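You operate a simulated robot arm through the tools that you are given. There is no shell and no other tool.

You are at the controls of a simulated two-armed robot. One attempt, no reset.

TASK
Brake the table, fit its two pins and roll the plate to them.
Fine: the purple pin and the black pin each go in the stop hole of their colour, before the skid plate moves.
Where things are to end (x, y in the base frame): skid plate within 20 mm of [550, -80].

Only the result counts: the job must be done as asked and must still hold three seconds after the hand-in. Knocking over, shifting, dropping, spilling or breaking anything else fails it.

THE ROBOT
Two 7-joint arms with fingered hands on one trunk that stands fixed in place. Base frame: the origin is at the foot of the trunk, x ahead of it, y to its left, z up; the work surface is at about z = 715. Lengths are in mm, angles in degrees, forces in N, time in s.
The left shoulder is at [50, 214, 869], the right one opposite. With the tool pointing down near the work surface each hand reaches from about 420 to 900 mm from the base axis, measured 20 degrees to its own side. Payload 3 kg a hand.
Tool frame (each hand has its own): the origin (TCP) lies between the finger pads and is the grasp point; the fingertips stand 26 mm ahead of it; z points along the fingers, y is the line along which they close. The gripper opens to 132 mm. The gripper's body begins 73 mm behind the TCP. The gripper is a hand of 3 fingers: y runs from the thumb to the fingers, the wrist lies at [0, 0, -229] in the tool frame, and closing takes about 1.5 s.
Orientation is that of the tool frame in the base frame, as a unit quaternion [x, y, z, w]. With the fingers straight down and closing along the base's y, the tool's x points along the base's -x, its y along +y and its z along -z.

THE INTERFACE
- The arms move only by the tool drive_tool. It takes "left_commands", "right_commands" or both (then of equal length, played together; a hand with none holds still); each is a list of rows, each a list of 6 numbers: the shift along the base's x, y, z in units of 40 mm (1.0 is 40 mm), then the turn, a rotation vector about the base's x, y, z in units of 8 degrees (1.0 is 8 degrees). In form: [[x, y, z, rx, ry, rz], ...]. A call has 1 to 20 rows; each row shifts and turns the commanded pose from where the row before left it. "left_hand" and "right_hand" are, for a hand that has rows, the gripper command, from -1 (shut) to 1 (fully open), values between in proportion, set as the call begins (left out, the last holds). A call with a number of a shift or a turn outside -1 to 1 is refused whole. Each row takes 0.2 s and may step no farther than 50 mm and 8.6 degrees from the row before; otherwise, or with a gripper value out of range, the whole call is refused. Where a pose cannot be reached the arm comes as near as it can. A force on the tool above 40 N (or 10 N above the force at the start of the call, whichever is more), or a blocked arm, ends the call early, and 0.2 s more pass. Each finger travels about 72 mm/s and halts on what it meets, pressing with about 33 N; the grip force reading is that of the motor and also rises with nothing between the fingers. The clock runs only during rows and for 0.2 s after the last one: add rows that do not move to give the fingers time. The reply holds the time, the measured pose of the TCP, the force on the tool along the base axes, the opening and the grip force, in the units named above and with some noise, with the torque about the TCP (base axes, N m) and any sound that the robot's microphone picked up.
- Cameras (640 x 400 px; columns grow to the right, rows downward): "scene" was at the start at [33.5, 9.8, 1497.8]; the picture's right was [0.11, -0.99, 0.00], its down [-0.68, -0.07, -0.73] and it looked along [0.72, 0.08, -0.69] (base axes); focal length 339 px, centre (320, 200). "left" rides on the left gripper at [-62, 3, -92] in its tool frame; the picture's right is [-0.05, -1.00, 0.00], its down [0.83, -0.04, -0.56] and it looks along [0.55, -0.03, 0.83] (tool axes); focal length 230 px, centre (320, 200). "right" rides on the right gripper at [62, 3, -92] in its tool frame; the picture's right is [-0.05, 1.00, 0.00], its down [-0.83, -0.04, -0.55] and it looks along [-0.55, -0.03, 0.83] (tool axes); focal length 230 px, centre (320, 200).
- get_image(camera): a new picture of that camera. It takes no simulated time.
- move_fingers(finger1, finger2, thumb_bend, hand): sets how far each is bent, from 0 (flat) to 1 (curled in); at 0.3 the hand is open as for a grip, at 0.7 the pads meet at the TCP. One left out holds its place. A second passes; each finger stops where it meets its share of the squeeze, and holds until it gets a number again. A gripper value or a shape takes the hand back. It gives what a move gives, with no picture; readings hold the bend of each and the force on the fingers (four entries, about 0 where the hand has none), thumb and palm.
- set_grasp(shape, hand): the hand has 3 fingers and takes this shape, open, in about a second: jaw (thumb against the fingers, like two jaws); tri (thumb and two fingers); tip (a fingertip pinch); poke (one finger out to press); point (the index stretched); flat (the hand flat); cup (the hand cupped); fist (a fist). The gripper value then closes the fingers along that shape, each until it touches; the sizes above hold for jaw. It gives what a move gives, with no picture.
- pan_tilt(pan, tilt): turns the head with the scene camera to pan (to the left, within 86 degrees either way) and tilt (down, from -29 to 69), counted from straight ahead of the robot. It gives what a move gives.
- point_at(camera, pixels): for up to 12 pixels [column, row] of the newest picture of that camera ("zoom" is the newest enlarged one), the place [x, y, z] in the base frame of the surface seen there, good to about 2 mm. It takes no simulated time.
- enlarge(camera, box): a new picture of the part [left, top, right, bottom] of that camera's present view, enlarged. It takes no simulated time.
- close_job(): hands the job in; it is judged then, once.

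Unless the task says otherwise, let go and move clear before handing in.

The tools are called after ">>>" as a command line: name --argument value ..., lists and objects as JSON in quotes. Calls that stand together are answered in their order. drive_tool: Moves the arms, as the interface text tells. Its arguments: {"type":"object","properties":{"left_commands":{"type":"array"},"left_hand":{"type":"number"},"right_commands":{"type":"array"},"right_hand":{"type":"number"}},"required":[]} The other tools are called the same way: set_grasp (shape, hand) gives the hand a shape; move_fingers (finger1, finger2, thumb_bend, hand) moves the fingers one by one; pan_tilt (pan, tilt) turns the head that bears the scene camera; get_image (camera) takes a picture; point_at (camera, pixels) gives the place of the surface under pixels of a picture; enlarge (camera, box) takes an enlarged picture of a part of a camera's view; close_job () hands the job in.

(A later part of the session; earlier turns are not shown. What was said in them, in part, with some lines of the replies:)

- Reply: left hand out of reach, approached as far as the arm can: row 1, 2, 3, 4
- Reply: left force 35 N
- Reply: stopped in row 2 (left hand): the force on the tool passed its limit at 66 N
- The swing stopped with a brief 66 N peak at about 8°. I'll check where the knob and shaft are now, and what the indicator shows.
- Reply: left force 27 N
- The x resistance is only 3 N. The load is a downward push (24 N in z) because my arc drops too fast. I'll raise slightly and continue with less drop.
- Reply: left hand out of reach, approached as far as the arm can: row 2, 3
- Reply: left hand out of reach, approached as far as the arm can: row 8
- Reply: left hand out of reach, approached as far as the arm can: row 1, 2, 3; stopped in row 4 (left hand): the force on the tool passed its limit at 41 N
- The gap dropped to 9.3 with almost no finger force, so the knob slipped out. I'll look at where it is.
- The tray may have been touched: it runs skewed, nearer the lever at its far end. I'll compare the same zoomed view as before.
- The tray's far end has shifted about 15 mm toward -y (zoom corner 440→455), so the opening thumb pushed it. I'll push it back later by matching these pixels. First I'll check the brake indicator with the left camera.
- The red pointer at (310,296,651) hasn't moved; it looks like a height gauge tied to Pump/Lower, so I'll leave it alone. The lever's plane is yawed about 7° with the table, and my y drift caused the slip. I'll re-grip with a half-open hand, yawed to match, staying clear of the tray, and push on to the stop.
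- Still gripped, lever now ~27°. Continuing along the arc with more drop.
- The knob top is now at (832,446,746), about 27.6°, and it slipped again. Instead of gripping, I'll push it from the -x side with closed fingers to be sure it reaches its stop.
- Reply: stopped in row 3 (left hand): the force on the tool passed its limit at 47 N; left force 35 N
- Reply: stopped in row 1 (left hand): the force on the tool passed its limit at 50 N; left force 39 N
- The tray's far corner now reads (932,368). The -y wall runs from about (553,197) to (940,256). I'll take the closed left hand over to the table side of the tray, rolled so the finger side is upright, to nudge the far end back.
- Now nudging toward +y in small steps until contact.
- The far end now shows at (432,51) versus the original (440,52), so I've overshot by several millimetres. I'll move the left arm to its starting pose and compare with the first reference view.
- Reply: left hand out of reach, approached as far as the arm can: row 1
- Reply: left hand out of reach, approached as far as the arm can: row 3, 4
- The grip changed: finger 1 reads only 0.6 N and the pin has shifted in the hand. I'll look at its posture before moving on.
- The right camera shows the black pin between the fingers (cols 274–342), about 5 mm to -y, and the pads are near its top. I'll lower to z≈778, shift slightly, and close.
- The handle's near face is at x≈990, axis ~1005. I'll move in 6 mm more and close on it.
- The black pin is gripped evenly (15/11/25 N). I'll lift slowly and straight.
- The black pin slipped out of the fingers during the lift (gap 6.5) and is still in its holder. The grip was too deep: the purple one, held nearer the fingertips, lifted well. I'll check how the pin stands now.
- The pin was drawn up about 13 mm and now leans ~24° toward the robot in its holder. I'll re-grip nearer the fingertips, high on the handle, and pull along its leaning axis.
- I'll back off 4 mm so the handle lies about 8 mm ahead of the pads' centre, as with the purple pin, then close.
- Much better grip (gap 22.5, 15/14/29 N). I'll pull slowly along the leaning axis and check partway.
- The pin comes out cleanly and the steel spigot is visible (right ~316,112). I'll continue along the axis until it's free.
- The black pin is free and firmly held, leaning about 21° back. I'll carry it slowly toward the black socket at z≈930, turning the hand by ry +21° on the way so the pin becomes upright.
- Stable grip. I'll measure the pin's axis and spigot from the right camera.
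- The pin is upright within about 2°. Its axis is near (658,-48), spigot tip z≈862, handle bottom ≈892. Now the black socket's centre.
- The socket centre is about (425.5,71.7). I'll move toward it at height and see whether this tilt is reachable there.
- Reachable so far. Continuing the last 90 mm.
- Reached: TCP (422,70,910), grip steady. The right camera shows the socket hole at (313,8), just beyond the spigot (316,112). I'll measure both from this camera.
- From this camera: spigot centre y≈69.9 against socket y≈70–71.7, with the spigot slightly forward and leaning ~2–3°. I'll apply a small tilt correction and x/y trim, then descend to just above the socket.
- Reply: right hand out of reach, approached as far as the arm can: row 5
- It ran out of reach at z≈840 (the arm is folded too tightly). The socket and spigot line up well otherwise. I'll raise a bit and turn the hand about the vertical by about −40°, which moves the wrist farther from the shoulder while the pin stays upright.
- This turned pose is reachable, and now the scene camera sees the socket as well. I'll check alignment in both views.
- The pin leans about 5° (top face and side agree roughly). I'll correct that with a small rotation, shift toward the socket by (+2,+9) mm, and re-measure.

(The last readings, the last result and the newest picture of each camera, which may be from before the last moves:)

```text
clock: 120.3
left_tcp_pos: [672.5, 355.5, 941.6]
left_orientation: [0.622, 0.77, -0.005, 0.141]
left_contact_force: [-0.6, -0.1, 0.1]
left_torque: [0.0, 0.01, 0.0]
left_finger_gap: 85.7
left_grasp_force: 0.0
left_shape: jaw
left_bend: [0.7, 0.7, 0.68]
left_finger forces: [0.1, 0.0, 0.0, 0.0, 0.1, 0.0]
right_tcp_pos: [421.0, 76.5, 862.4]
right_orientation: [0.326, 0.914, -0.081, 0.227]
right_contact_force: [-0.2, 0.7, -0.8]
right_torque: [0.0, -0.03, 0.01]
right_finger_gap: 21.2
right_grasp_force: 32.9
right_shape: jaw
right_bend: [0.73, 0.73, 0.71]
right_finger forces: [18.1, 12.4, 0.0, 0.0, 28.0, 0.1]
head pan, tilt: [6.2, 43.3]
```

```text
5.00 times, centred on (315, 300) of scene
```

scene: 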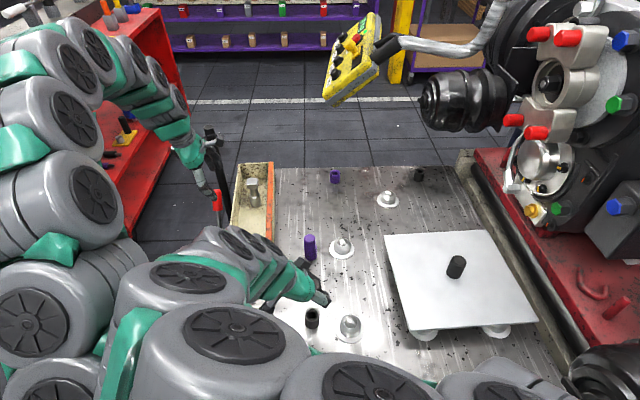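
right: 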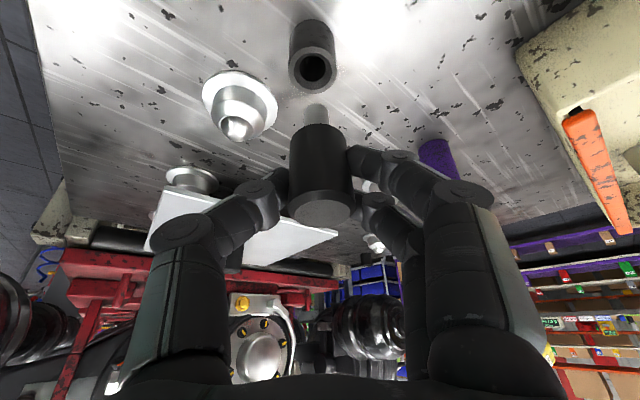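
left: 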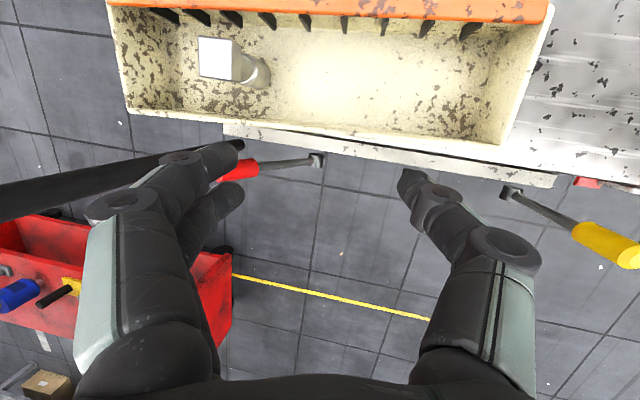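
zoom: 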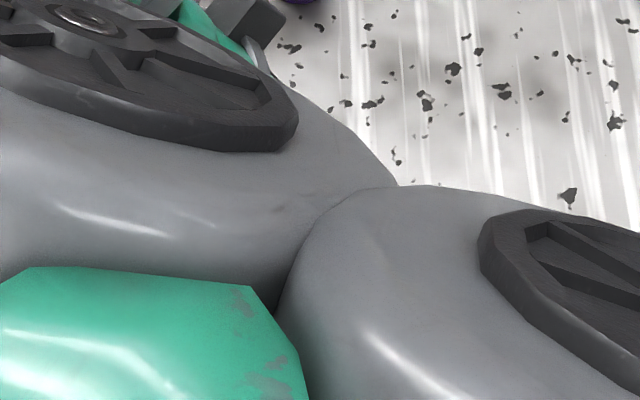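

The arm's elbow shifted and hides the scene view, so I'll use the right camera: socket rim (~310,68) and spigot (~316,115).

>>> point_at --camera "zoom" --pixels '[[313, 160], [313, 175], [296, 168], [330, 168], [313, 220], [313, 270], [313, 310], [320, 365], [285, 365], [355, 365], [320, 350], [320, 380]]'

>>> point_at --camera "zoom" --pixels '[[264, 85], [346, 75], [310, 120], [300, 38], [270, 55], [340, 105], [335, 48], [275, 108]]'

```text
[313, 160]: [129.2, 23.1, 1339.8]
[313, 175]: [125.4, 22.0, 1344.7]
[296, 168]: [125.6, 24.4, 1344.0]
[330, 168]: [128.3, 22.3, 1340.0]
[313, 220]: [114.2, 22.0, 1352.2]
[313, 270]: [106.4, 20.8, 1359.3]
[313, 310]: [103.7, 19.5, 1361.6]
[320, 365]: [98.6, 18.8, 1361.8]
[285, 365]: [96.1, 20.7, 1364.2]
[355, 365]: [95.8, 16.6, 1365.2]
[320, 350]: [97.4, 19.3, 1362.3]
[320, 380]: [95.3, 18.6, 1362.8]
```

```text
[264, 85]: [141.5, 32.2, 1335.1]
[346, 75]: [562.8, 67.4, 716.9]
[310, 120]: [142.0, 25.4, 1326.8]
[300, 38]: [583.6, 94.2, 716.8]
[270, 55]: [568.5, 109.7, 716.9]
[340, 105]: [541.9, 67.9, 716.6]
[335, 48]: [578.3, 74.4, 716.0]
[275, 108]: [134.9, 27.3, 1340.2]
```

Those referred to the newer scene zoom; I'll re-take the right-camera zoom and measure there.

>>> enlarge --camera "right" --box '[260, 30, 380, 230]'

>>> point_at --camera "zoom" --pixels '[[313, 160], [313, 175], [296, 168], [330, 168], [313, 220], [313, 270], [313, 310], [320, 365], [285, 365], [355, 365], [320, 350], [320, 380]]'

>>> point_at --camera "zoom" --pixels '[[264, 85], [346, 75], [310, 120], [300, 38], [270, 55], [340, 105], [335, 48], [275, 108]]'

```text
2.00 times, centred on (320, 130) of right
```

zoom: 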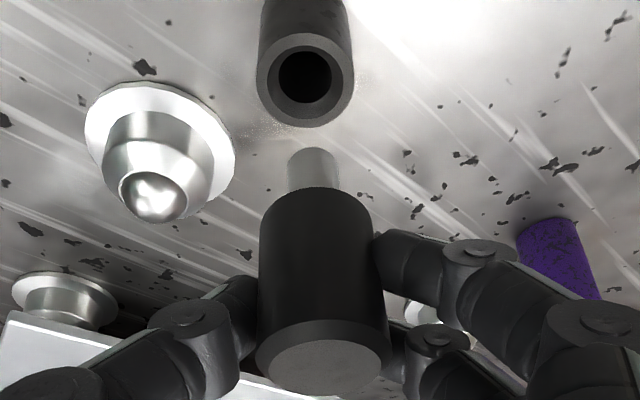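

```text
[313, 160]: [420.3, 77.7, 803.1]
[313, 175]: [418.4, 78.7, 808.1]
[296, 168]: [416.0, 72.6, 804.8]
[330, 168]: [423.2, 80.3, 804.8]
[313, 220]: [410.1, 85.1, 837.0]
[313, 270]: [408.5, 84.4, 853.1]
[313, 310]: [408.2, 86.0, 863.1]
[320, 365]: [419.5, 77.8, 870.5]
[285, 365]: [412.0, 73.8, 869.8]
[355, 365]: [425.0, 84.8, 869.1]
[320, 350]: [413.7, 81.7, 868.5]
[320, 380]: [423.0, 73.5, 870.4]
```

```text
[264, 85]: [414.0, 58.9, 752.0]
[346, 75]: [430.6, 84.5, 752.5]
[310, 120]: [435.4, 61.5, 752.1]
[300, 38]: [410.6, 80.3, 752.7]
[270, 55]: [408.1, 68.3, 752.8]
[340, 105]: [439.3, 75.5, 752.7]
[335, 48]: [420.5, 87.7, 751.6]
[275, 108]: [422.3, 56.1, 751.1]
```

Socket centre measures (422.6,71.6), spigot tip approximately (422–425,73–75). I'll trim y slightly and go down until the tip is just above the rim, where both can be compared at the same depth.

>>> drive_tool --right_commands '[[0, -0.06, -0.2, 0, 0, 0], [0, 0, -0.25, 0, 0, 0], [0, 0, -0.25, 0, 0, 0], [0, 0, -0.2, 0, 0, 0], [0, 0, 0, 0, 0, 0]]'

>>> get_image --camera "right"

>>> enlarge --camera "right" --box '[270, 60, 370, 180]'

```text
clock: 121.5
left_tcp_pos: [671.4, 355.5, 943.4]
left_orientation: [0.622, 0.77, -0.005, 0.14]
left_contact_force: [-0.4, -1.0, 0.1]
left_torque: [0.03, 0.0, -0.01]
left_finger_gap: 85.5
left_grasp_force: 0.0
left_shape: jaw
left_bend: [0.7, 0.7, 0.68]
left_finger forces: [0.1, 0.0, 0.0, 0.0, 0.1, 0.0]
right_tcp_pos: [421.2, 74.0, 825.4]
right_orientation: [0.326, 0.914, -0.081, 0.226]
right_contact_force: [-0.5, -0.4, -1.4]
right_torque: [0.0, 0.01, 0.02]
right_finger_gap: 21.3
right_grasp_force: 33.3
right_shape: jaw
right_bend: [0.73, 0.73, 0.71]
right_finger forces: [18.1, 12.2, 0.0, 0.0, 27.9, 0.1]
head pan, tilt: [6.2, 43.3]
```

```text
taken
```

right: 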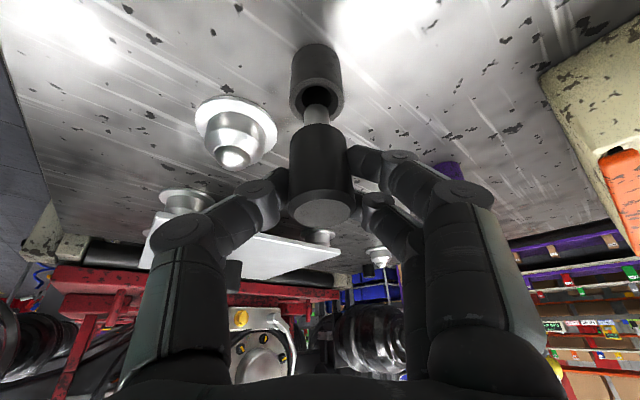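

```text
3.33 times, centred on (320, 120) of right
```

zoom: 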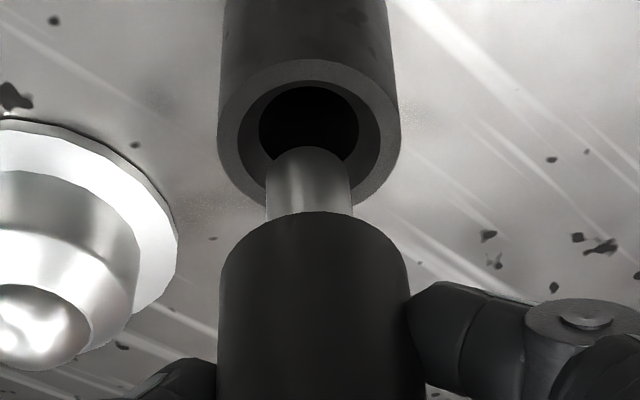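

Laterally the spigot and hole line up (both at col ~309 in the zoom). In the depth direction the spigot seems several mm too far forward; I'll measure the near edges of both.

>>> point_at --camera "zoom" --pixels '[[309, 152], [309, 160], [309, 175], [309, 200], [309, 68], [309, 76], [309, 82], [225, 140], [392, 140], [260, 195], [365, 185]]'

```text
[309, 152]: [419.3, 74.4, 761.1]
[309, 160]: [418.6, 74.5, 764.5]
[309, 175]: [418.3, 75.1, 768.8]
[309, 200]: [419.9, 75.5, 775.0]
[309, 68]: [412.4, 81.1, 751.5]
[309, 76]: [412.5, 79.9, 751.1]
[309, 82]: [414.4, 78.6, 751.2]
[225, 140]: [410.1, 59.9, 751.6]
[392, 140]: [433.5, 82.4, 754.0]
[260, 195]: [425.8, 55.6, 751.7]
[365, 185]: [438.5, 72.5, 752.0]
```

The spigot centre is about (425.5,69.3) against the socket's (423.5,70.7), and the spigot side reads vertical. I'll shift (−2.5,+2.2) mm and begin the insertion slowly.

>>> drive_tool --right_commands '[[-0.06, 0.055, 0, 0, 0, 0], [0, 0, -0.1, 0, 0, 0], [0, 0, -0.1, 0, 0, 0], [0, 0, -0.1, 0, 0, 0], [0, 0, 0, 0, 0, 0]]'

>>> enlarge --camera "right" --box '[270, 60, 370, 180]'

```text
clock: 122.8
left_tcp_pos: [671.7, 356.1, 941.5]
left_orientation: [0.623, 0.77, -0.005, 0.139]
left_contact_force: [-1.1, -0.4, 0.2]
left_torque: [0.06, 0.01, 0.0]
left_finger_gap: 85.9
left_grasp_force: 0.1
left_shape: jaw
left_bend: [0.7, 0.7, 0.68]
left_finger forces: [0.1, 0.0, 0.0, 0.0, 0.0, 0.1]
right_tcp_pos: [419.2, 76.1, 815.0]
right_orientation: [0.325, 0.914, -0.08, 0.228]
right_contact_force: [0.0, -0.5, -1.1]
right_torque: [-0.01, -0.01, 0.0]
right_finger_gap: 21.1
right_grasp_force: 32.6
right_shape: jaw
right_bend: [0.73, 0.73, 0.71]
right_finger forces: [18.1, 12.1, 0.1, 0.0, 27.9, 0.0]
head pan, tilt: [6.2, 43.3]
```

```text
3.33 times, centred on (320, 120) of right
```

zoom: 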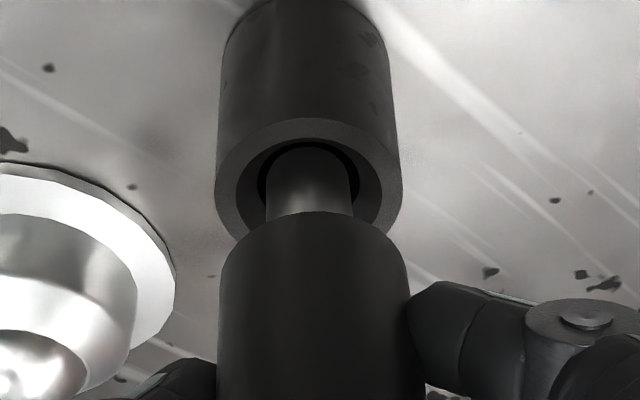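

The spigot is entering the hole cleanly. Continuing down in small steps.

>>> drive_tool --right_commands '[[0, 0, -0.1, 0, 0, 0], [0, 0, -0.1, 0, 0, 0], [0, 0, -0.1, 0, 0, 0], [0, 0, 0, 0, 0, 0]]'

>>> enlarge --camera "right" --box '[270, 60, 370, 180]'

```text
clock: 123.8
left_tcp_pos: [672.0, 355.0, 942.2]
left_orientation: [0.622, 0.77, -0.005, 0.14]
left_contact_force: [-0.2, -0.6, 0.0]
left_torque: [0.02, 0.0, 0.04]
left_finger_gap: 85.5
left_grasp_force: 0.0
left_shape: jaw
left_bend: [0.7, 0.7, 0.68]
left_finger forces: [0.1, 0.1, 0.0, 0.1, 0.1, 0.1]
right_tcp_pos: [419.5, 75.6, 802.0]
right_orientation: [0.326, 0.914, -0.08, 0.226]
right_contact_force: [0.7, 0.0, -1.1]
right_torque: [0.03, -0.01, 0.0]
right_finger_gap: 21.3
right_grasp_force: 33.1
right_shape: jaw
right_bend: [0.73, 0.73, 0.71]
right_finger forces: [18.1, 12.1, 0.0, 0.0, 27.9, 0.0]
head pan, tilt: [6.2, 43.3]
```

```text
3.33 times, centred on (320, 120) of right
```

zoom: 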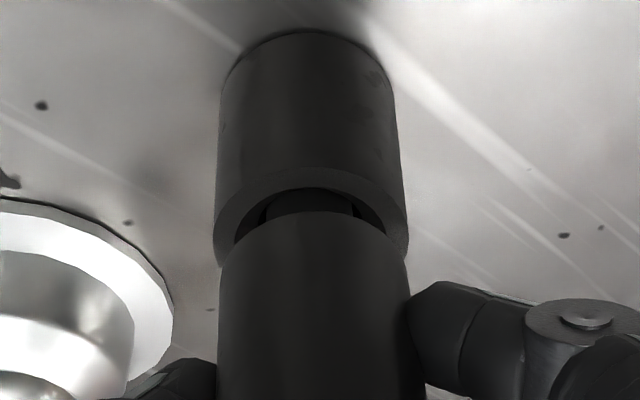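

Going in freely. I'll continue to full seating.

>>> drive_tool --right_commands '[[0, 0, -0.1, 0, 0, 0], [0, 0, -0.1, 0, 0, 0], [0, 0, -0.1, 0, 0, 0], [0, 0, 0, 0, 0, 0]]'

>>> enlarge --camera "right" --box '[270, 60, 370, 180]'

```text
clock: 124.8
left_tcp_pos: [671.0, 356.7, 940.4]
left_orientation: [0.621, 0.771, -0.006, 0.139]
left_contact_force: [-0.1, -0.2, -0.7]
left_torque: [0.01, 0.0, 0.03]
left_finger_gap: 85.5
left_grasp_force: 0.0
left_shape: jaw
left_bend: [0.7, 0.7, 0.68]
left_finger forces: [0.0, 0.0, 0.1, 0.0, 0.1, 0.1]
right_tcp_pos: [419.2, 77.1, 794.3]
right_orientation: [0.327, 0.914, -0.076, 0.226]
right_contact_force: [-1.0, -9.1, 3.4]
right_torque: [-0.36, 0.05, -0.02]
right_finger_gap: 21.2
right_grasp_force: 33.2
right_shape: jaw
right_bend: [0.73, 0.73, 0.71]
right_finger forces: [14.9, 11.8, 0.0, 0.0, 33.1, 0.1]
head pan, tilt: [6.2, 43.3]
```

```text
3.33 times, centred on (320, 120) of right
```

zoom: 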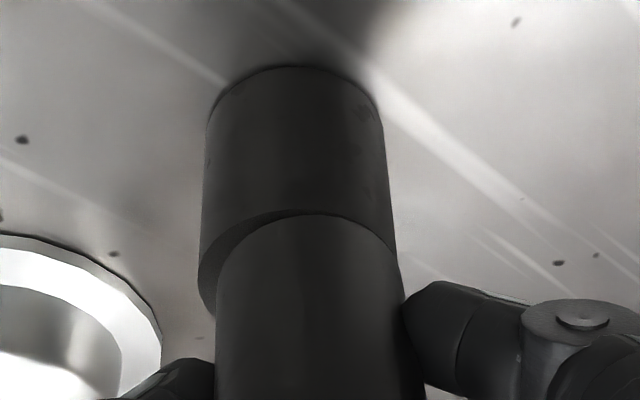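

A side force (−9 N in y) appeared: the handle sits about 2.5 mm to one side of the socket. I'll ease over by (−1,−2) mm and continue down.

>>> drive_tool --right_commands '[[-0.025, -0.06, 0, 0, 0, 0], [0, 0, 0, 0, 0, 0], [0, 0, -0.08, 0, 0, 0], [0, 0, -0.06, 0, 0, 0], [0, 0, 0, 0, 0, 0]]'

>>> enlarge --camera "right" --box '[270, 60, 370, 180]'

```text
clock: 126.0
left_tcp_pos: [670.7, 357.2, 939.9]
left_orientation: [0.621, 0.771, -0.006, 0.138]
left_contact_force: [-0.6, 1.2, -0.5]
left_torque: [0.01, -0.02, 0.01]
left_finger_gap: 85.6
left_grasp_force: 0.0
left_shape: jaw
left_bend: [0.7, 0.7, 0.68]
left_finger forces: [0.0, 0.0, 0.1, 0.0, 0.0, 0.0]
right_tcp_pos: [419.8, 76.0, 789.9]
right_orientation: [0.328, 0.914, -0.075, 0.228]
right_contact_force: [-1.6, -5.7, 7.9]
right_torque: [-0.19, 0.06, 0.03]
right_finger_gap: 21.3
right_grasp_force: 33.1
right_shape: jaw
right_bend: [0.73, 0.73, 0.71]
right_finger forces: [16.9, 13.3, 0.0, 0.0, 33.3, 0.1]
head pan, tilt: [6.2, 43.3]
```

```text
3.33 times, centred on (320, 120) of right
```

zoom: 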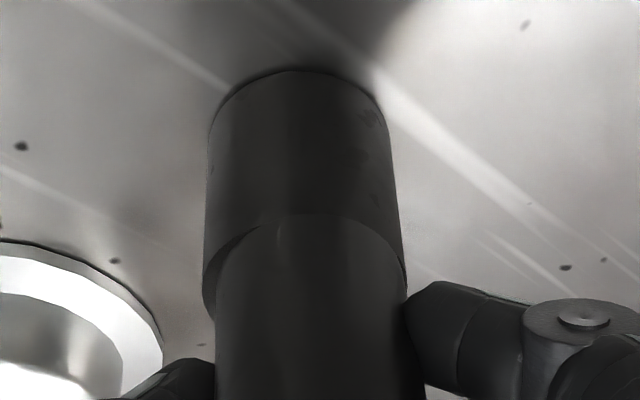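

TCP z≈790 with 8 N up: it should be at or near the seat. I'll check the pin's top height (seated ≈798).

>>> get_image --camera "right"

>>> point_at --camera "right" --pixels '[[320, 213], [308, 213], [335, 213], [322, 207], [322, 220], [318, 150], [318, 170], [318, 130], [312, 100], [312, 85]]'

>>> get_image --camera "scene"

```text
taken
```

right: 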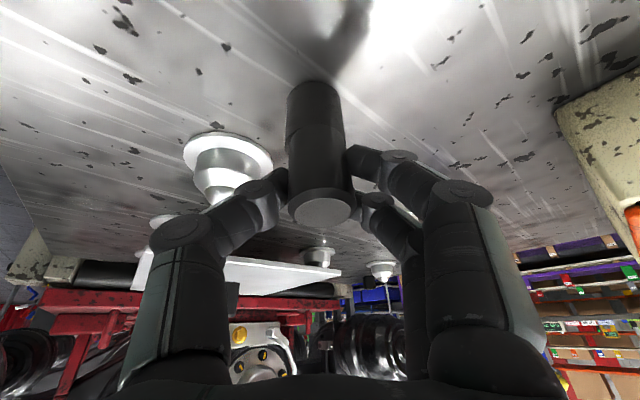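

```text
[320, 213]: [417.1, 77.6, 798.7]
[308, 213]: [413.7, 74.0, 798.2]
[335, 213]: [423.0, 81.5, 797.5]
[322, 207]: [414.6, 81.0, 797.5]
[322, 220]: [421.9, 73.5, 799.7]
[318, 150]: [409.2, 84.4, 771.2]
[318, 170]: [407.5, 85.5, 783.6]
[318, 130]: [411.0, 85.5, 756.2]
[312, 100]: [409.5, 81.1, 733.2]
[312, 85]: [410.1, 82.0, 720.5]
```

```text
taken
```

scene: 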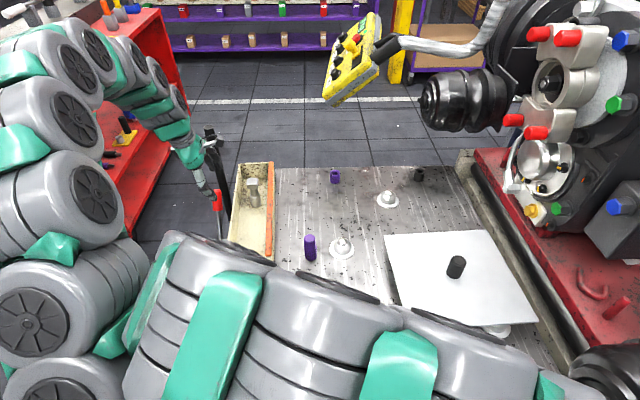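

The top reads z≈798, so the black pin is fully seated. I'll open the hand and go straight up.

>>> drive_tool --right_commands '[[0, 0, 0, 0, 0, 0], [0, 0, 0, 0, 0, 0], [0, 0, 0, 0, 0, 0], [0, 0, 0, 0, 0, 0], [0, 0, 0, 0, 0, 0], [0, 0, 0.3, 0, 0, 0], [0, 0, 0.5, 0, 0, 0], [0, 0, 0.7, 0, 0, 0], [0, 0, 0.8, 0, 0, 0], [0, 0, 0, 0, 0, 0]]' --right_hand 0.3

>>> get_image --camera "right"

>>> get_image --camera "scene"

```text
clock: 128.2
left_tcp_pos: [671.5, 355.1, 942.7]
left_orientation: [0.622, 0.77, -0.005, 0.14]
left_contact_force: [1.2, -0.3, 0.9]
left_torque: [-0.02, -0.02, -0.01]
left_finger_gap: 85.8
left_grasp_force: 0.2
left_shape: jaw
left_bend: [0.7, 0.7, 0.68]
left_finger forces: [0.1, 0.0, 0.0, 0.1, 0.1, 0.1]
right_tcp_pos: [417.7, 71.8, 874.9]
right_orientation: [0.326, 0.914, -0.081, 0.226]
right_contact_force: [-1.1, 1.3, 0.2]
right_torque: [0.02, 0.02, 0.03]
right_finger_gap: 85.9
right_grasp_force: 0.0
right_shape: jaw
right_bend: [0.7, 0.7, 0.68]
right_finger forces: [0.0, 0.0, 0.0, 0.1, 0.1, 0.1]
head pan, tilt: [6.2, 43.3]
```

```text
taken
```

right: 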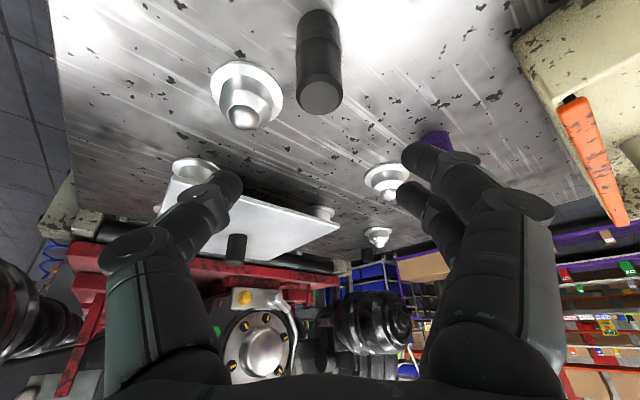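

```text
taken
```

scene: 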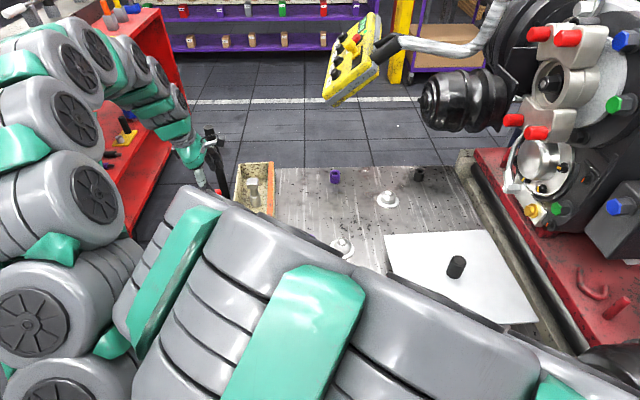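

Both pins are in their sockets (black top at (320,95) in the right view). I'll raise the right arm, return it to vertical and bring it above the plate's knob.

>>> drive_tool --right_commands '[[0, 0, 0.8, 0, 0, 0], [0.2, -0.2, 0.8, 0, 0, 0.5], [0.4, -0.5, 0.5, 0, 0, 0.9], [0.4, -0.8, 0.3, 0, 0, 0.9], [0.4, -0.9, 0, 0, 0, 0.9], [0.4, -0.9, 0, 0, 0, 0.9], [0.4, -0.9, 0, 0, 0, 0.8], [0.4, -0.9, 0, 0, 0.7, 0], [0.4, -0.9, 0, 0, 0.7, 0], [0.3, -0.9, 0, 0, 0.7, 0], [0.2, -0.9, 0, 0, 0.7, 0], [0, -0.7, 0, 0, 0.6, 0], [0, 0, 0, 0, 0, 0]]'

>>> get_image --camera "right"

>>> get_image --camera "scene"

```text
clock: 130.9
left_tcp_pos: [671.3, 355.1, 942.1]
left_orientation: [0.622, 0.77, -0.005, 0.139]
left_contact_force: [0.1, -0.7, 0.4]
left_torque: [-0.01, -0.03, 0.01]
left_finger_gap: 85.4
left_grasp_force: 0.0
left_shape: jaw
left_bend: [0.7, 0.7, 0.68]
left_finger forces: [0.0, 0.0, 0.0, 0.1, 0.0, 0.0]
right_tcp_pos: [557.9, -267.7, 971.1]
right_orientation: [0.0, 1.0, 0.001, 0.005]
right_contact_force: [0.3, 0.2, -0.4]
right_torque: [0.01, -0.02, 0.02]
right_finger_gap: 85.8
right_grasp_force: 0.0
right_shape: jaw
right_bend: [0.7, 0.7, 0.68]
right_finger forces: [0.0, 0.0, 0.0, 0.0, 0.1, 0.0]
head pan, tilt: [6.2, 43.3]
```

```text
taken
```

right: 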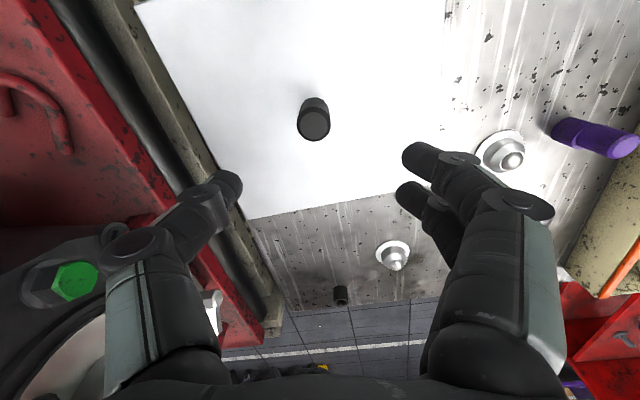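

```text
taken
```

scene: 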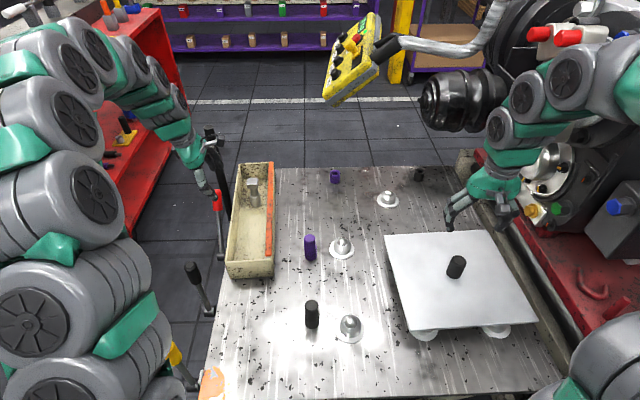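

Both pins stand in place (scene 310,247 and 312,314). Now I'll measure the plate's corners, knob and the pins.

>>> point_at --camera "scene" --pixels '[[387, 237], [487, 233], [533, 319], [409, 327], [457, 259], [456, 264], [455, 275], [309, 237], [311, 303], [397, 280]]'

>>> enlarge --camera "scene" --box '[435, 245, 475, 290]'

>>> enlarge --camera "scene" --box '[290, 225, 360, 345]'

>>> point_at --camera "right" --pixels '[[314, 124], [303, 124], [325, 124], [314, 112], [314, 137], [245, 215], [440, 180], [180, 90], [442, 20]]'

```text
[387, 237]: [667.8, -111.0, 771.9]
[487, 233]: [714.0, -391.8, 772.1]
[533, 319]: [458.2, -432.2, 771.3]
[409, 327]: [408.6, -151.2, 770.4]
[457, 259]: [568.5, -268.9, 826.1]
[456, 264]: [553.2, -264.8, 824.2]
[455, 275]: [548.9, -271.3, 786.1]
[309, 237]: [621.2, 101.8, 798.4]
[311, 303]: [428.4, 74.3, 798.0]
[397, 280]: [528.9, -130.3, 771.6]
```

```text
8.89 times, centred on (455, 268) of scene
```

zoom: 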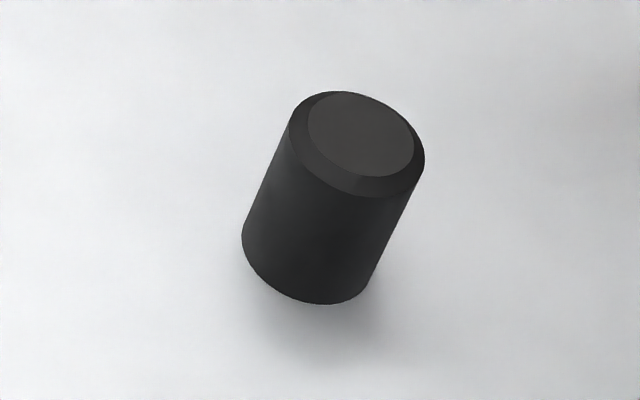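

```text
3.33 times, centred on (325, 285) of scene
```

zoom: 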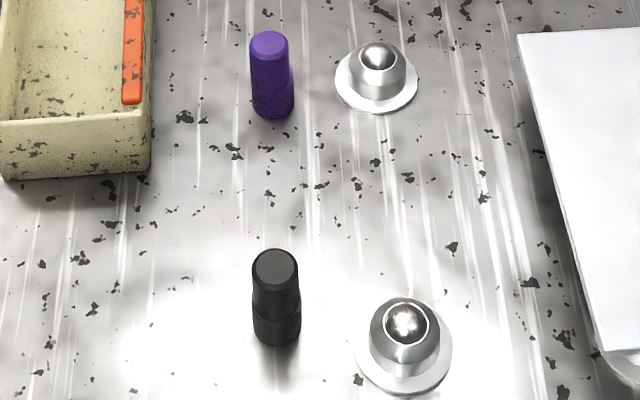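

```text
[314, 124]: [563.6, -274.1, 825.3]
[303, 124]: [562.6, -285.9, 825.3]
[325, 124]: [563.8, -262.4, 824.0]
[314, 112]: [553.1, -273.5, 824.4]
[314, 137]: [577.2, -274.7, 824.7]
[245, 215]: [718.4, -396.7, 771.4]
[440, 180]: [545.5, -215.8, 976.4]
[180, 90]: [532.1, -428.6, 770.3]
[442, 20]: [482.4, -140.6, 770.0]
```

The plate is centred on its knob at about (563,-273), so it needs to go (−13,+193). Its left edge would then sit just short of the pins. I'll lower onto the knob and grip it.

>>> drive_tool --right_commands '[[0.13, -0.12, -0.5, 0, 0, 0], [0, 0, -0.9, 0, 0, 0], [0, 0, -0.9, 0, 0, 0], [0, 0, -0.9, 0, 0, 0], [0, 0, -0.5, 0, 0, 0], [0, 0, -0.35, 0, 0, 0], [0, 0, 0, 0, 0, 0]]'

>>> get_image --camera "right"

```text
clock: 132.6
left_tcp_pos: [671.7, 354.4, 941.1]
left_orientation: [0.622, 0.77, -0.006, 0.14]
left_contact_force: [0.2, -0.4, -0.1]
left_torque: [-0.01, 0.0, -0.05]
left_finger_gap: 85.5
left_grasp_force: 0.0
left_shape: jaw
left_bend: [0.7, 0.7, 0.68]
left_finger forces: [0.0, 0.0, 0.0, 0.1, 0.0, 0.0]
right_tcp_pos: [562.5, -271.8, 809.1]
right_orientation: [0.0, 1.0, -0.001, 0.005]
right_contact_force: [-0.1, 0.3, -0.1]
right_torque: [0.01, -0.03, 0.0]
right_finger_gap: 85.7
right_grasp_force: 0.1
right_shape: jaw
right_bend: [0.7, 0.7, 0.68]
right_finger forces: [0.0, 0.0, 0.0, 0.0, 0.0, 0.0]
head pan, tilt: [6.2, 43.3]
```

```text
taken
```

right: 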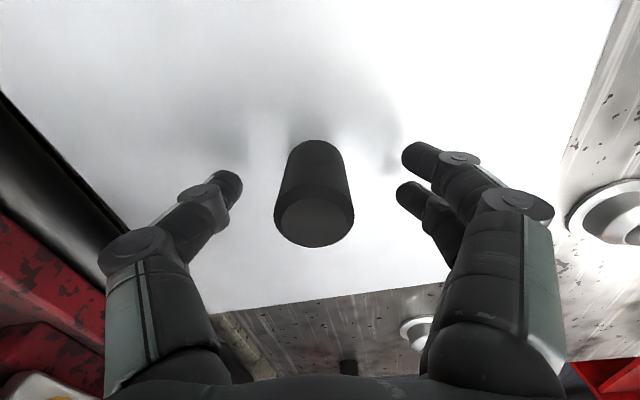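

The knob lies between the fingers (~314,190). I'll close on it.

>>> drive_tool --right_commands '[[0, 0, -0.06, 0, 0, 0], [0, 0, 0, 0, 0, 0], [0, 0, 0, 0, 0, 0], [0, 0, 0, 0, 0, 0], [0, 0, 0, 0, 0, 0], [0, 0, 0, 0, 0, 0], [0, 0, 0, 0, 0, 0]]' --right_hand -0.8

>>> get_image --camera "scene"

```text
clock: 134.2
left_tcp_pos: [671.2, 354.0, 942.4]
left_orientation: [0.623, 0.77, -0.005, 0.139]
left_contact_force: [0.0, 0.9, 0.5]
left_torque: [0.02, -0.01, 0.0]
left_finger_gap: 85.7
left_grasp_force: 0.1
left_shape: jaw
left_bend: [0.7, 0.7, 0.68]
left_finger forces: [0.1, 0.0, 0.1, 0.0, 0.0, 0.0]
right_tcp_pos: [562.5, -271.1, 807.3]
right_orientation: [0.0, 1.0, 0.0, 0.005]
right_contact_force: [-1.1, -0.3, -1.0]
right_torque: [-0.02, -0.01, -0.07]
right_finger_gap: 24.8
right_grasp_force: 32.8
right_shape: jaw
right_bend: [0.73, 0.73, 0.7]
right_finger forces: [15.0, 15.3, 0.0, 0.1, 29.8, 0.0]
head pan, tilt: [6.2, 43.3]
```

```text
taken
```

scene: 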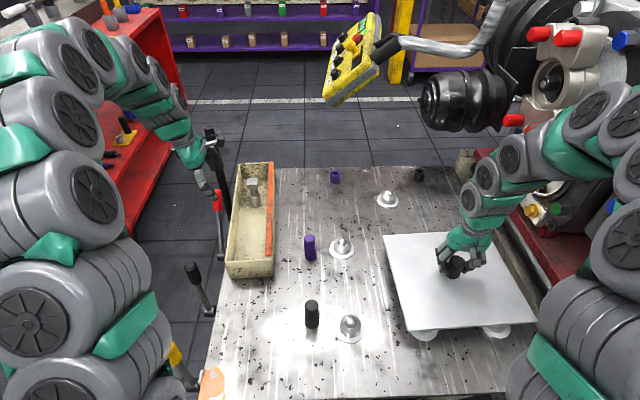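

The knob is gripped well. I'll start rolling the plate toward +y slowly and watch the force.

>>> drive_tool --right_commands '[[-0.01, 0.1, 0, 0, 0, 0], [-0.015, 0.2, 0, 0, 0, 0], [-0.02, 0.25, 0, 0, 0, 0], [-0.02, 0.25, 0, 0, 0, 0], [0, 0, 0, 0, 0, 0]]'

>>> get_image --camera "scene"

```text
clock: 135.3
left_tcp_pos: [671.6, 354.8, 942.7]
left_orientation: [0.622, 0.77, -0.005, 0.139]
left_contact_force: [0.6, -0.6, -0.3]
left_torque: [0.01, 0.06, 0.01]
left_finger_gap: 85.5
left_grasp_force: 0.1
left_shape: jaw
left_bend: [0.7, 0.7, 0.68]
left_finger forces: [0.0, 0.0, 0.0, 0.0, 0.0, 0.1]
right_tcp_pos: [560.2, -239.2, 806.5]
right_orientation: [0.0, 1.0, 0.0, 0.004]
right_contact_force: [-4.3, 0.0, -0.5]
right_torque: [0.01, 0.1, 0.02]
right_finger_gap: 24.7
right_grasp_force: 33.2
right_shape: jaw
right_bend: [0.73, 0.73, 0.7]
right_finger forces: [15.9, 14.7, 0.0, 0.0, 30.4, 0.0]
head pan, tilt: [6.2, 43.3]
```

```text
taken
```

scene: 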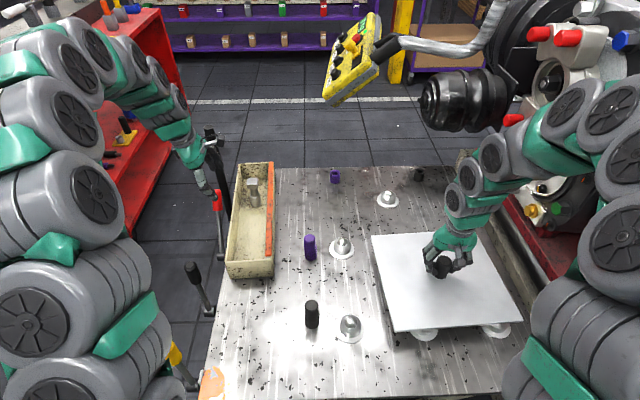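

The plate rolls freely and the table stays put. I'll continue to about y=−95.

>>> drive_tool --right_commands '[[-0.02, 0.2, 0, 0, 0, 0], [-0.02, 0.3, 0, 0, 0, 0], [-0.02, 0.3, 0, 0, 0, 0], [-0.02, 0.3, 0, 0, 0, 0], [-0.02, 0.3, 0, 0, 0, 0], [-0.02, 0.3, 0, 0, 0, 0], [-0.02, 0.3, 0, 0, 0, 0], [-0.02, 0.3, 0, 0, 0, 0], [-0.02, 0.3, 0, 0, 0, 0], [-0.02, 0.3, 0, 0, 0, 0], [-0.02, 0.3, 0, 0, 0, 0], [0, 0.2, 0, 0, 0, 0], [0, 0.1, 0, 0, 0, 0], [0, 0, 0, 0, 0, 0]]'

>>> get_image --camera "scene"

>>> enlarge --camera "scene" --box '[280, 215, 440, 345]'

```text
clock: 138.3
left_tcp_pos: [671.8, 355.7, 942.4]
left_orientation: [0.622, 0.77, -0.005, 0.14]
left_contact_force: [-0.3, 0.5, -1.0]
left_torque: [-0.03, 0.01, -0.01]
left_finger_gap: 85.7
left_grasp_force: 0.0
left_shape: jaw
left_bend: [0.7, 0.7, 0.68]
left_finger forces: [0.0, 0.1, 0.1, 0.0, 0.0, 0.0]
right_tcp_pos: [553.2, -98.4, 809.2]
right_orientation: [0.001, 1.0, 0.0, 0.006]
right_contact_force: [-2.0, 0.6, 0.6]
right_torque: [0.03, 0.02, 0.03]
right_finger_gap: 24.4
right_grasp_force: 32.9
right_shape: jaw
right_bend: [0.73, 0.73, 0.7]
right_finger forces: [16.0, 15.3, 0.0, 0.0, 29.1, 0.0]
head pan, tilt: [6.2, 43.3]
```

```text
taken
```

scene: 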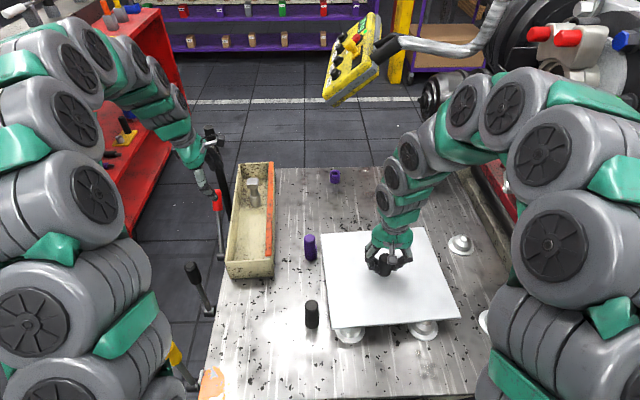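

```text
3.08 times, centred on (360, 280) of scene
```

zoom: 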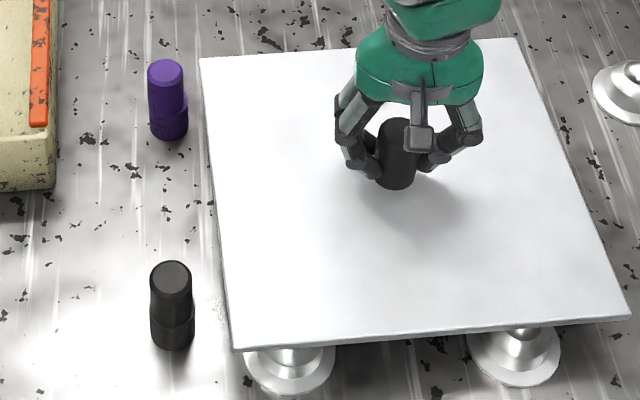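

Close now. I'll measure the plate's left edge against the pins before the last bit.

>>> point_at --camera "zoom" --pixels '[[203, 62], [208, 130], [216, 200], [224, 270], [233, 345], [515, 42], [625, 312], [165, 75], [171, 275], [398, 165]]'

```text
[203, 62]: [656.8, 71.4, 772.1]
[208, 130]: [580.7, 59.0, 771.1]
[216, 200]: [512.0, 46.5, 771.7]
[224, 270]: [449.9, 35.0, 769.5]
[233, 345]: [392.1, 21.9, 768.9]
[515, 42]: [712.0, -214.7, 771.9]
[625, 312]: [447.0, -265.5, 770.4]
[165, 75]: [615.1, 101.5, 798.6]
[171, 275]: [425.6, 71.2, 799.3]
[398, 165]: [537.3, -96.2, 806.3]
```

The plate's centre is at about (552,−97), with gaps of about 20 mm (purple) and 29 mm (black); it is turned about 2.5° relative to the pins. I'll move it on while turning it −2.5°, then approach contact gently.

>>> drive_tool --right_commands '[[-0.01, 0.1, 0, 0, 0, -0.1], [-0.02, 0.15, 0, 0, 0, -0.1], [-0.01, 0.1, 0, 0, 0, -0.1], [0, 0.06, 0, 0, 0, -0.02], [0, 0, 0, 0, 0, 0]]'

>>> enlarge --camera "scene" --box '[280, 215, 440, 345]'

>>> point_at --camera "zoom" --pixels '[[185, 62], [190, 130], [200, 200], [207, 270], [217, 345], [500, 42], [608, 312]]'

```text
clock: 139.6
left_tcp_pos: [671.6, 354.9, 942.0]
left_orientation: [0.622, 0.77, -0.004, 0.14]
left_contact_force: [-0.1, 0.4, 0.7]
left_torque: [-0.01, 0.02, 0.01]
left_finger_gap: 85.6
left_grasp_force: 0.0
left_shape: jaw
left_bend: [0.7, 0.7, 0.68]
left_finger forces: [0.0, 0.0, 0.0, 0.0, 0.0, 0.0]
right_tcp_pos: [550.5, -82.0, 806.6]
right_orientation: [0.023, 1.0, 0.0, 0.006]
right_contact_force: [-1.5, -0.1, -0.8]
right_torque: [0.06, 0.01, 0.28]
right_finger_gap: 24.4
right_grasp_force: 33.1
right_shape: jaw
right_bend: [0.73, 0.73, 0.7]
right_finger forces: [17.9, 14.4, 0.0, 0.0, 29.7, 0.1]
head pan, tilt: [6.2, 43.3]
```

```text
3.08 times, centred on (360, 280) of scene
```

zoom: 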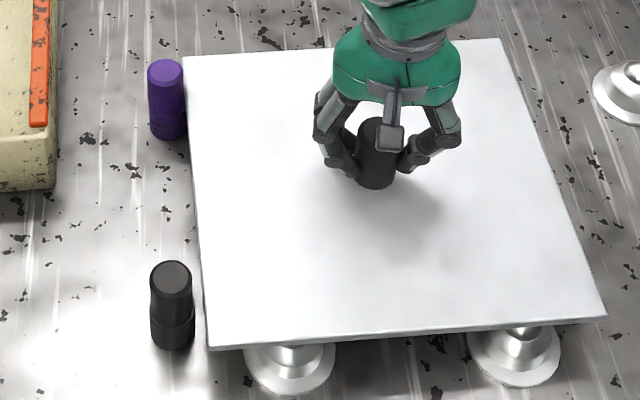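

```text
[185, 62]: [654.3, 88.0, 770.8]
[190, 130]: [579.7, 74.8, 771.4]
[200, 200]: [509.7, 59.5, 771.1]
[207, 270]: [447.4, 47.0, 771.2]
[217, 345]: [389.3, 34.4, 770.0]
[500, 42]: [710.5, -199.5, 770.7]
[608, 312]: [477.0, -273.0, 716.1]
```

The plate's centre is now about (549.5,−80), with the purple pin about 3 mm away. I'll nudge it 3 mm more to meet the pin lightly, then settle.

>>> drive_tool --right_commands '[[0, 0.04, 0, 0, 0, 0], [0, 0.04, 0, 0, 0, 0], [0, 0, 0, 0, 0, 0], [0, 0, 0, 0, 0, 0]]'

>>> enlarge --camera "scene" --box '[280, 215, 440, 345]'

```text
clock: 140.6
left_tcp_pos: [671.0, 355.2, 941.6]
left_orientation: [0.622, 0.77, -0.005, 0.139]
left_contact_force: [-0.5, 0.3, -0.4]
left_torque: [-0.01, 0.06, 0.01]
left_finger_gap: 85.5
left_grasp_force: 0.1
left_shape: jaw
left_bend: [0.7, 0.7, 0.68]
left_finger forces: [0.1, 0.1, 0.0, 0.1, 0.1, 0.0]
right_tcp_pos: [549.9, -80.1, 807.1]
right_orientation: [0.023, 1.0, 0.0, 0.005]
right_contact_force: [-0.6, -4.9, -0.5]
right_torque: [-0.04, 0.02, 0.25]
right_finger_gap: 24.4
right_grasp_force: 32.9
right_shape: jaw
right_bend: [0.73, 0.73, 0.7]
right_finger forces: [16.8, 14.0, 0.0, 0.1, 33.0, 0.1]
head pan, tilt: [6.2, 43.3]
```

```text
3.08 times, centred on (360, 280) of scene
```

zoom: 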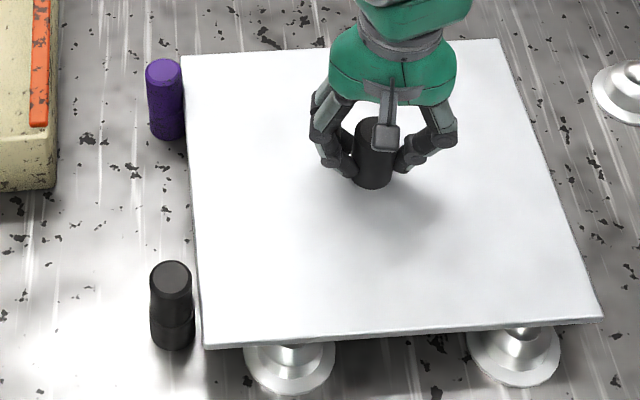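

Contact is made (−4.9 N). I'll ease back 1.5 mm to remove the load, release the knob and lift straight up.

>>> drive_tool --right_commands '[[0, -0.04, 0, 0, 0, 0.1], [0, 0, 0, 0, 0, 0], [0, 0, 0, 0, 0, 0]]'

>>> drive_tool --right_commands '[[0, 0, 0, 0, 0, 0], [0, 0, 0, 0, 0, 0], [0, 0, 0, 0, 0, 0], [0, 0, 0, 0, 0, 0], [0, 0, 0, 0, 0, 0], [0, 0, 0, 0, 0, 0]]' --right_hand 0.3

>>> enlarge --camera "scene" --box '[280, 215, 440, 345]'

>>> get_image --camera "right"

```text
clock: 141.3
left_tcp_pos: [671.1, 355.4, 942.3]
left_orientation: [0.622, 0.771, -0.005, 0.139]
left_contact_force: [0.8, 0.1, 0.2]
left_torque: [0.03, 0.0, -0.03]
left_finger_gap: 85.7
left_grasp_force: 0.1
left_shape: jaw
left_bend: [0.7, 0.7, 0.68]
left_finger forces: [0.0, 0.0, 0.0, 0.0, 0.0, 0.0]
right_tcp_pos: [550.6, -82.3, 807.4]
right_orientation: [0.016, 1.0, 0.0, 0.005]
right_contact_force: [0.8, 0.8, 0.3]
right_torque: [0.05, -0.02, 0.06]
right_finger_gap: 24.2
right_grasp_force: 33.2
right_shape: jaw
right_bend: [0.73, 0.73, 0.7]
right_finger forces: [17.4, 16.6, 0.0, 0.0, 30.8, 0.1]
head pan, tilt: [6.2, 43.3]
```

```text
clock: 142.8
left_tcp_pos: [671.9, 355.6, 942.4]
left_orientation: [0.623, 0.77, -0.006, 0.14]
left_contact_force: [0.0, -0.4, 0.3]
left_torque: [0.01, 0.0, 0.0]
left_finger_gap: 85.6
left_grasp_force: 0.0
left_shape: jaw
left_bend: [0.7, 0.7, 0.68]
left_finger forces: [0.0, 0.1, 0.0, 0.0, 0.1, 0.0]
right_tcp_pos: [550.7, -81.7, 807.4]
right_orientation: [0.015, 1.0, 0.0, 0.006]
right_contact_force: [-0.3, 0.6, -0.2]
right_torque: [-0.02, 0.03, -0.02]
right_finger_gap: 85.7
right_grasp_force: 0.0
right_shape: jaw
right_bend: [0.7, 0.7, 0.68]
right_finger forces: [0.0, 0.1, 0.0, 0.1, 0.0, 0.0]
head pan, tilt: [6.2, 43.3]
```

```text
3.08 times, centred on (360, 280) of scene
```

zoom: 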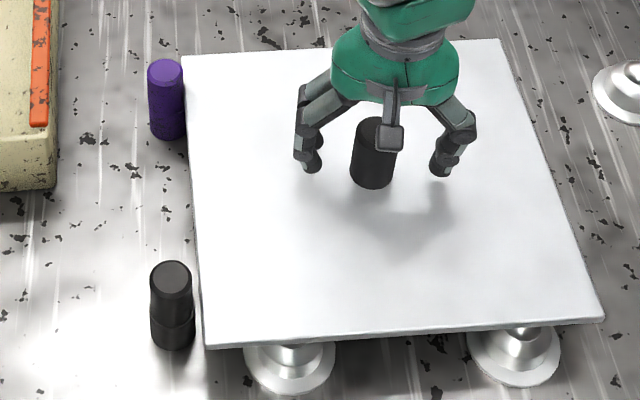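

```text
taken
```

right: 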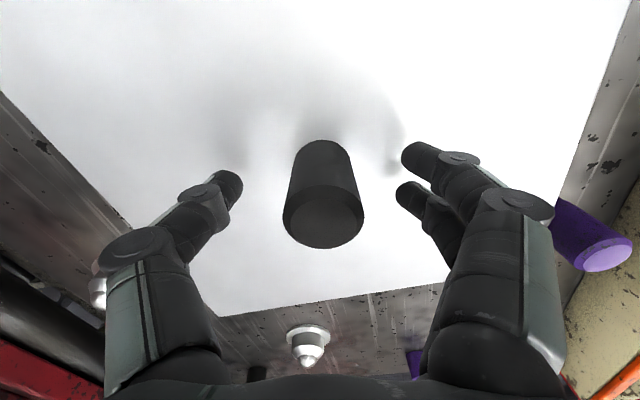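

Released with the plate steady. I'll lift the right hand straight up and clear, then check everything, including whether the plate drifts.

>>> drive_tool --right_commands '[[0, 0, 0.5, 0, 0, 0], [0, 0, 0.9, 0, 0, 0], [0, 0, 0.9, 0, 0, 0], [0, 0, 0.9, 0, 0, 0], [0, -0.5, 0.9, 0, 0, 0], [0, -0.9, 0.8, 0, 0, 0], [0, -0.9, 0.5, 0, 0, 0], [0, -0.9, 0.3, 0, 0, 0], [0, -0.9, 0, 0, 0, 0], [0, -0.9, 0, 0, 0, 0], [0, 0, 0, 0, 0, 0], [0, 0, 0, 0, 0, 0], [0, 0, 0, 0, 0, 0], [0, 0, 0, 0, 0, 0], [0, 0, 0, 0, 0, 0]]'

>>> get_image --camera "scene"

>>> enlarge --camera "scene" --box '[280, 215, 440, 345]'

>>> point_at --camera "zoom" --pixels '[[184, 62], [500, 42], [600, 315], [210, 342], [378, 128], [372, 122], [385, 135], [165, 75], [171, 275], [375, 160]]'

>>> enlarge --camera "scene" --box '[180, 140, 340, 240]'

```text
clock: 145.9
left_tcp_pos: [670.9, 354.9, 942.5]
left_orientation: [0.623, 0.77, -0.006, 0.139]
left_contact_force: [-0.4, 0.9, 0.2]
left_torque: [-0.03, -0.01, 0.03]
left_finger_gap: 85.5
left_grasp_force: 0.0
left_shape: jaw
left_bend: [0.7, 0.7, 0.68]
left_finger forces: [0.0, 0.0, 0.0, 0.1, 0.0, 0.0]
right_tcp_pos: [550.6, -282.0, 1035.3]
right_orientation: [0.016, 1.0, 0.0, 0.004]
right_contact_force: [0.0, 0.0, -0.2]
right_torque: [-0.01, -0.01, -0.01]
right_finger_gap: 85.3
right_grasp_force: 0.1
right_shape: jaw
right_bend: [0.7, 0.7, 0.68]
right_finger forces: [0.0, 0.1, 0.0, 0.0, 0.1, 0.0]
head pan, tilt: [6.2, 43.3]
```

```text
taken
```

scene: 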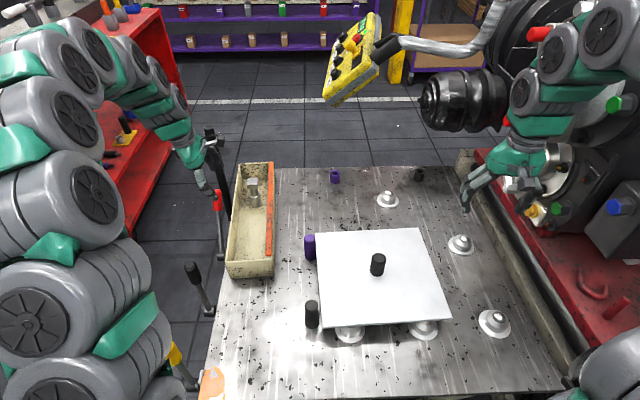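

```text
3.08 times, centred on (360, 280) of scene
```

zoom: 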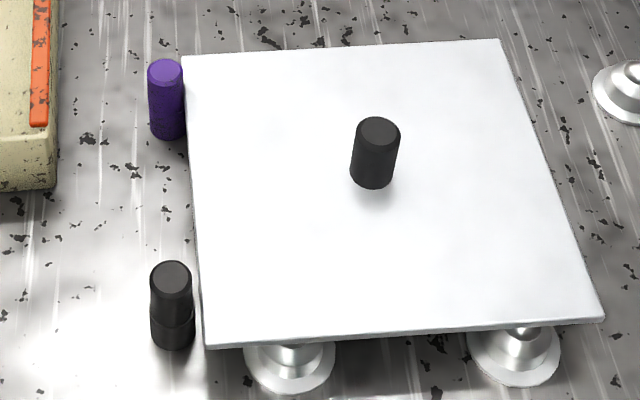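

```text
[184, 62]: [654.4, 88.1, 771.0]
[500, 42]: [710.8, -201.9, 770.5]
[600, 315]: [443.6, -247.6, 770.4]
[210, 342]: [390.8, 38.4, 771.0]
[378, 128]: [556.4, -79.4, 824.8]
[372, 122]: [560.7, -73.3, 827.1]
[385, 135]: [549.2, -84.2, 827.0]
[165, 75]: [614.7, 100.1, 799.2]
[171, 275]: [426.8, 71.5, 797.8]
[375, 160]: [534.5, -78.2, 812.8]
```

```text
4.00 times, centred on (260, 190) of scene
```

zoom: 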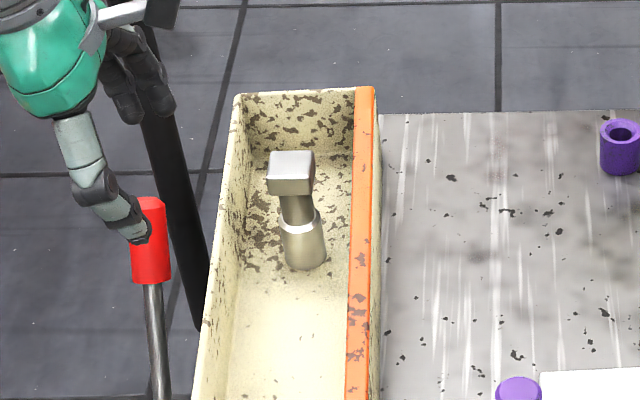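

The plate's corners average to (550,−81) and it hasn't moved since release. Both pins are seated (tops z≈798), and the tray and post match the original view. One last check of the brake lever before handing in.

>>> point_at --camera "zoom" --pixels '[[158, 203], [152, 270], [150, 330]]'

>>> drive_tool --right_commands '[[0, 0, 0, 0, 0, 0], [0, 0, 0, 0, 0, 0], [0, 0, 0, 0, 0, 0], [0, 0, 0, 0, 0, 0], [0, 0, 0, 0, 0, 0], [0, 0, 0, 0, 0, 0], [0, 0, 0, 0, 0, 0], [0, 0, 0, 0, 0, 0]]'

>>> enlarge --camera "scene" --box '[280, 215, 440, 345]'

```text
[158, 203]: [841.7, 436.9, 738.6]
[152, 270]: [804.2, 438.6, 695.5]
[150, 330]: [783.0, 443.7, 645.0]
```

```text
clock: 147.8
left_tcp_pos: [671.6, 355.5, 941.9]
left_orientation: [0.622, 0.77, -0.006, 0.14]
left_contact_force: [0.3, 0.3, -0.3]
left_torque: [0.01, 0.01, -0.01]
left_finger_gap: 85.7
left_grasp_force: 0.1
left_shape: jaw
left_bend: [0.7, 0.7, 0.68]
left_finger forces: [0.0, 0.0, 0.0, 0.0, 0.0, 0.1]
right_tcp_pos: [552.1, -281.5, 1036.0]
right_orientation: [0.015, 1.0, 0.0, 0.005]
right_contact_force: [-0.1, 0.8, 0.1]
right_torque: [0.0, -0.04, -0.01]
right_finger_gap: 85.5
right_grasp_force: 0.0
right_shape: jaw
right_bend: [0.7, 0.7, 0.68]
right_finger forces: [0.0, 0.1, 0.0, 0.0, 0.1, 0.0]
head pan, tilt: [6.2, 43.3]
```

```text
3.08 times, centred on (360, 280) of scene
```

zoom: 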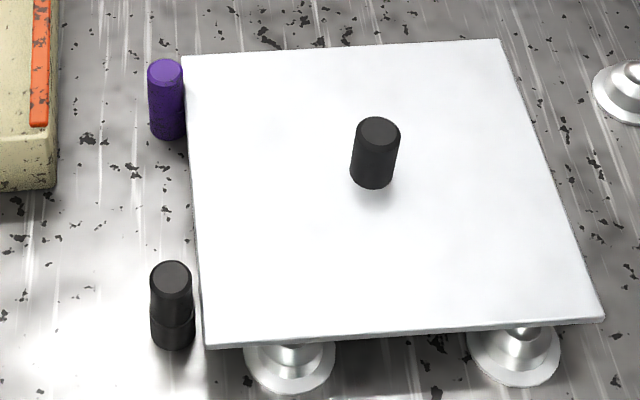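

The brake lever is still at its stop (knob top ≈ (842,437,739)). The plate hasn't moved and both pins stand in their own sockets. Both hands are empty and clear, so I'm handing in.

>>> close_job

```text
The job is handed in.
```

The job is handed in: the brake is set, both pins are in, and the plate is in place. The one mishap was that I bumped the parts tray and had to push it back.

- **Brake:** I pushed the red lever, the one labelled "Brake", to its stop at about 31°. It was still there at the last check.
- **Pins:** The purple and black pins are each seated in the hole of their colour. Both tops read about z = 798, and both were in before I moved the plate.
- **Skid plate:** Its corners average to about (550, −81), roughly 1 mm from the target. It did not drift in the last few seconds before hand-in. It rests at or within a millimetre or two of the purple pin and sits turned about 3° from the line of the two pins, so there is a small gap at the black one.
- **Tray:** While I worked the brake lever, my hand knocked the tray and moved its far end about 15 mm. I pushed it back, overshot once and corrected. It now matches the starting pictures to within about 2 mm, but the shift did happen and may count against the "shifting anything else" rule.

The Pump and Lower levers were not touched, and both hands are empty and clear.
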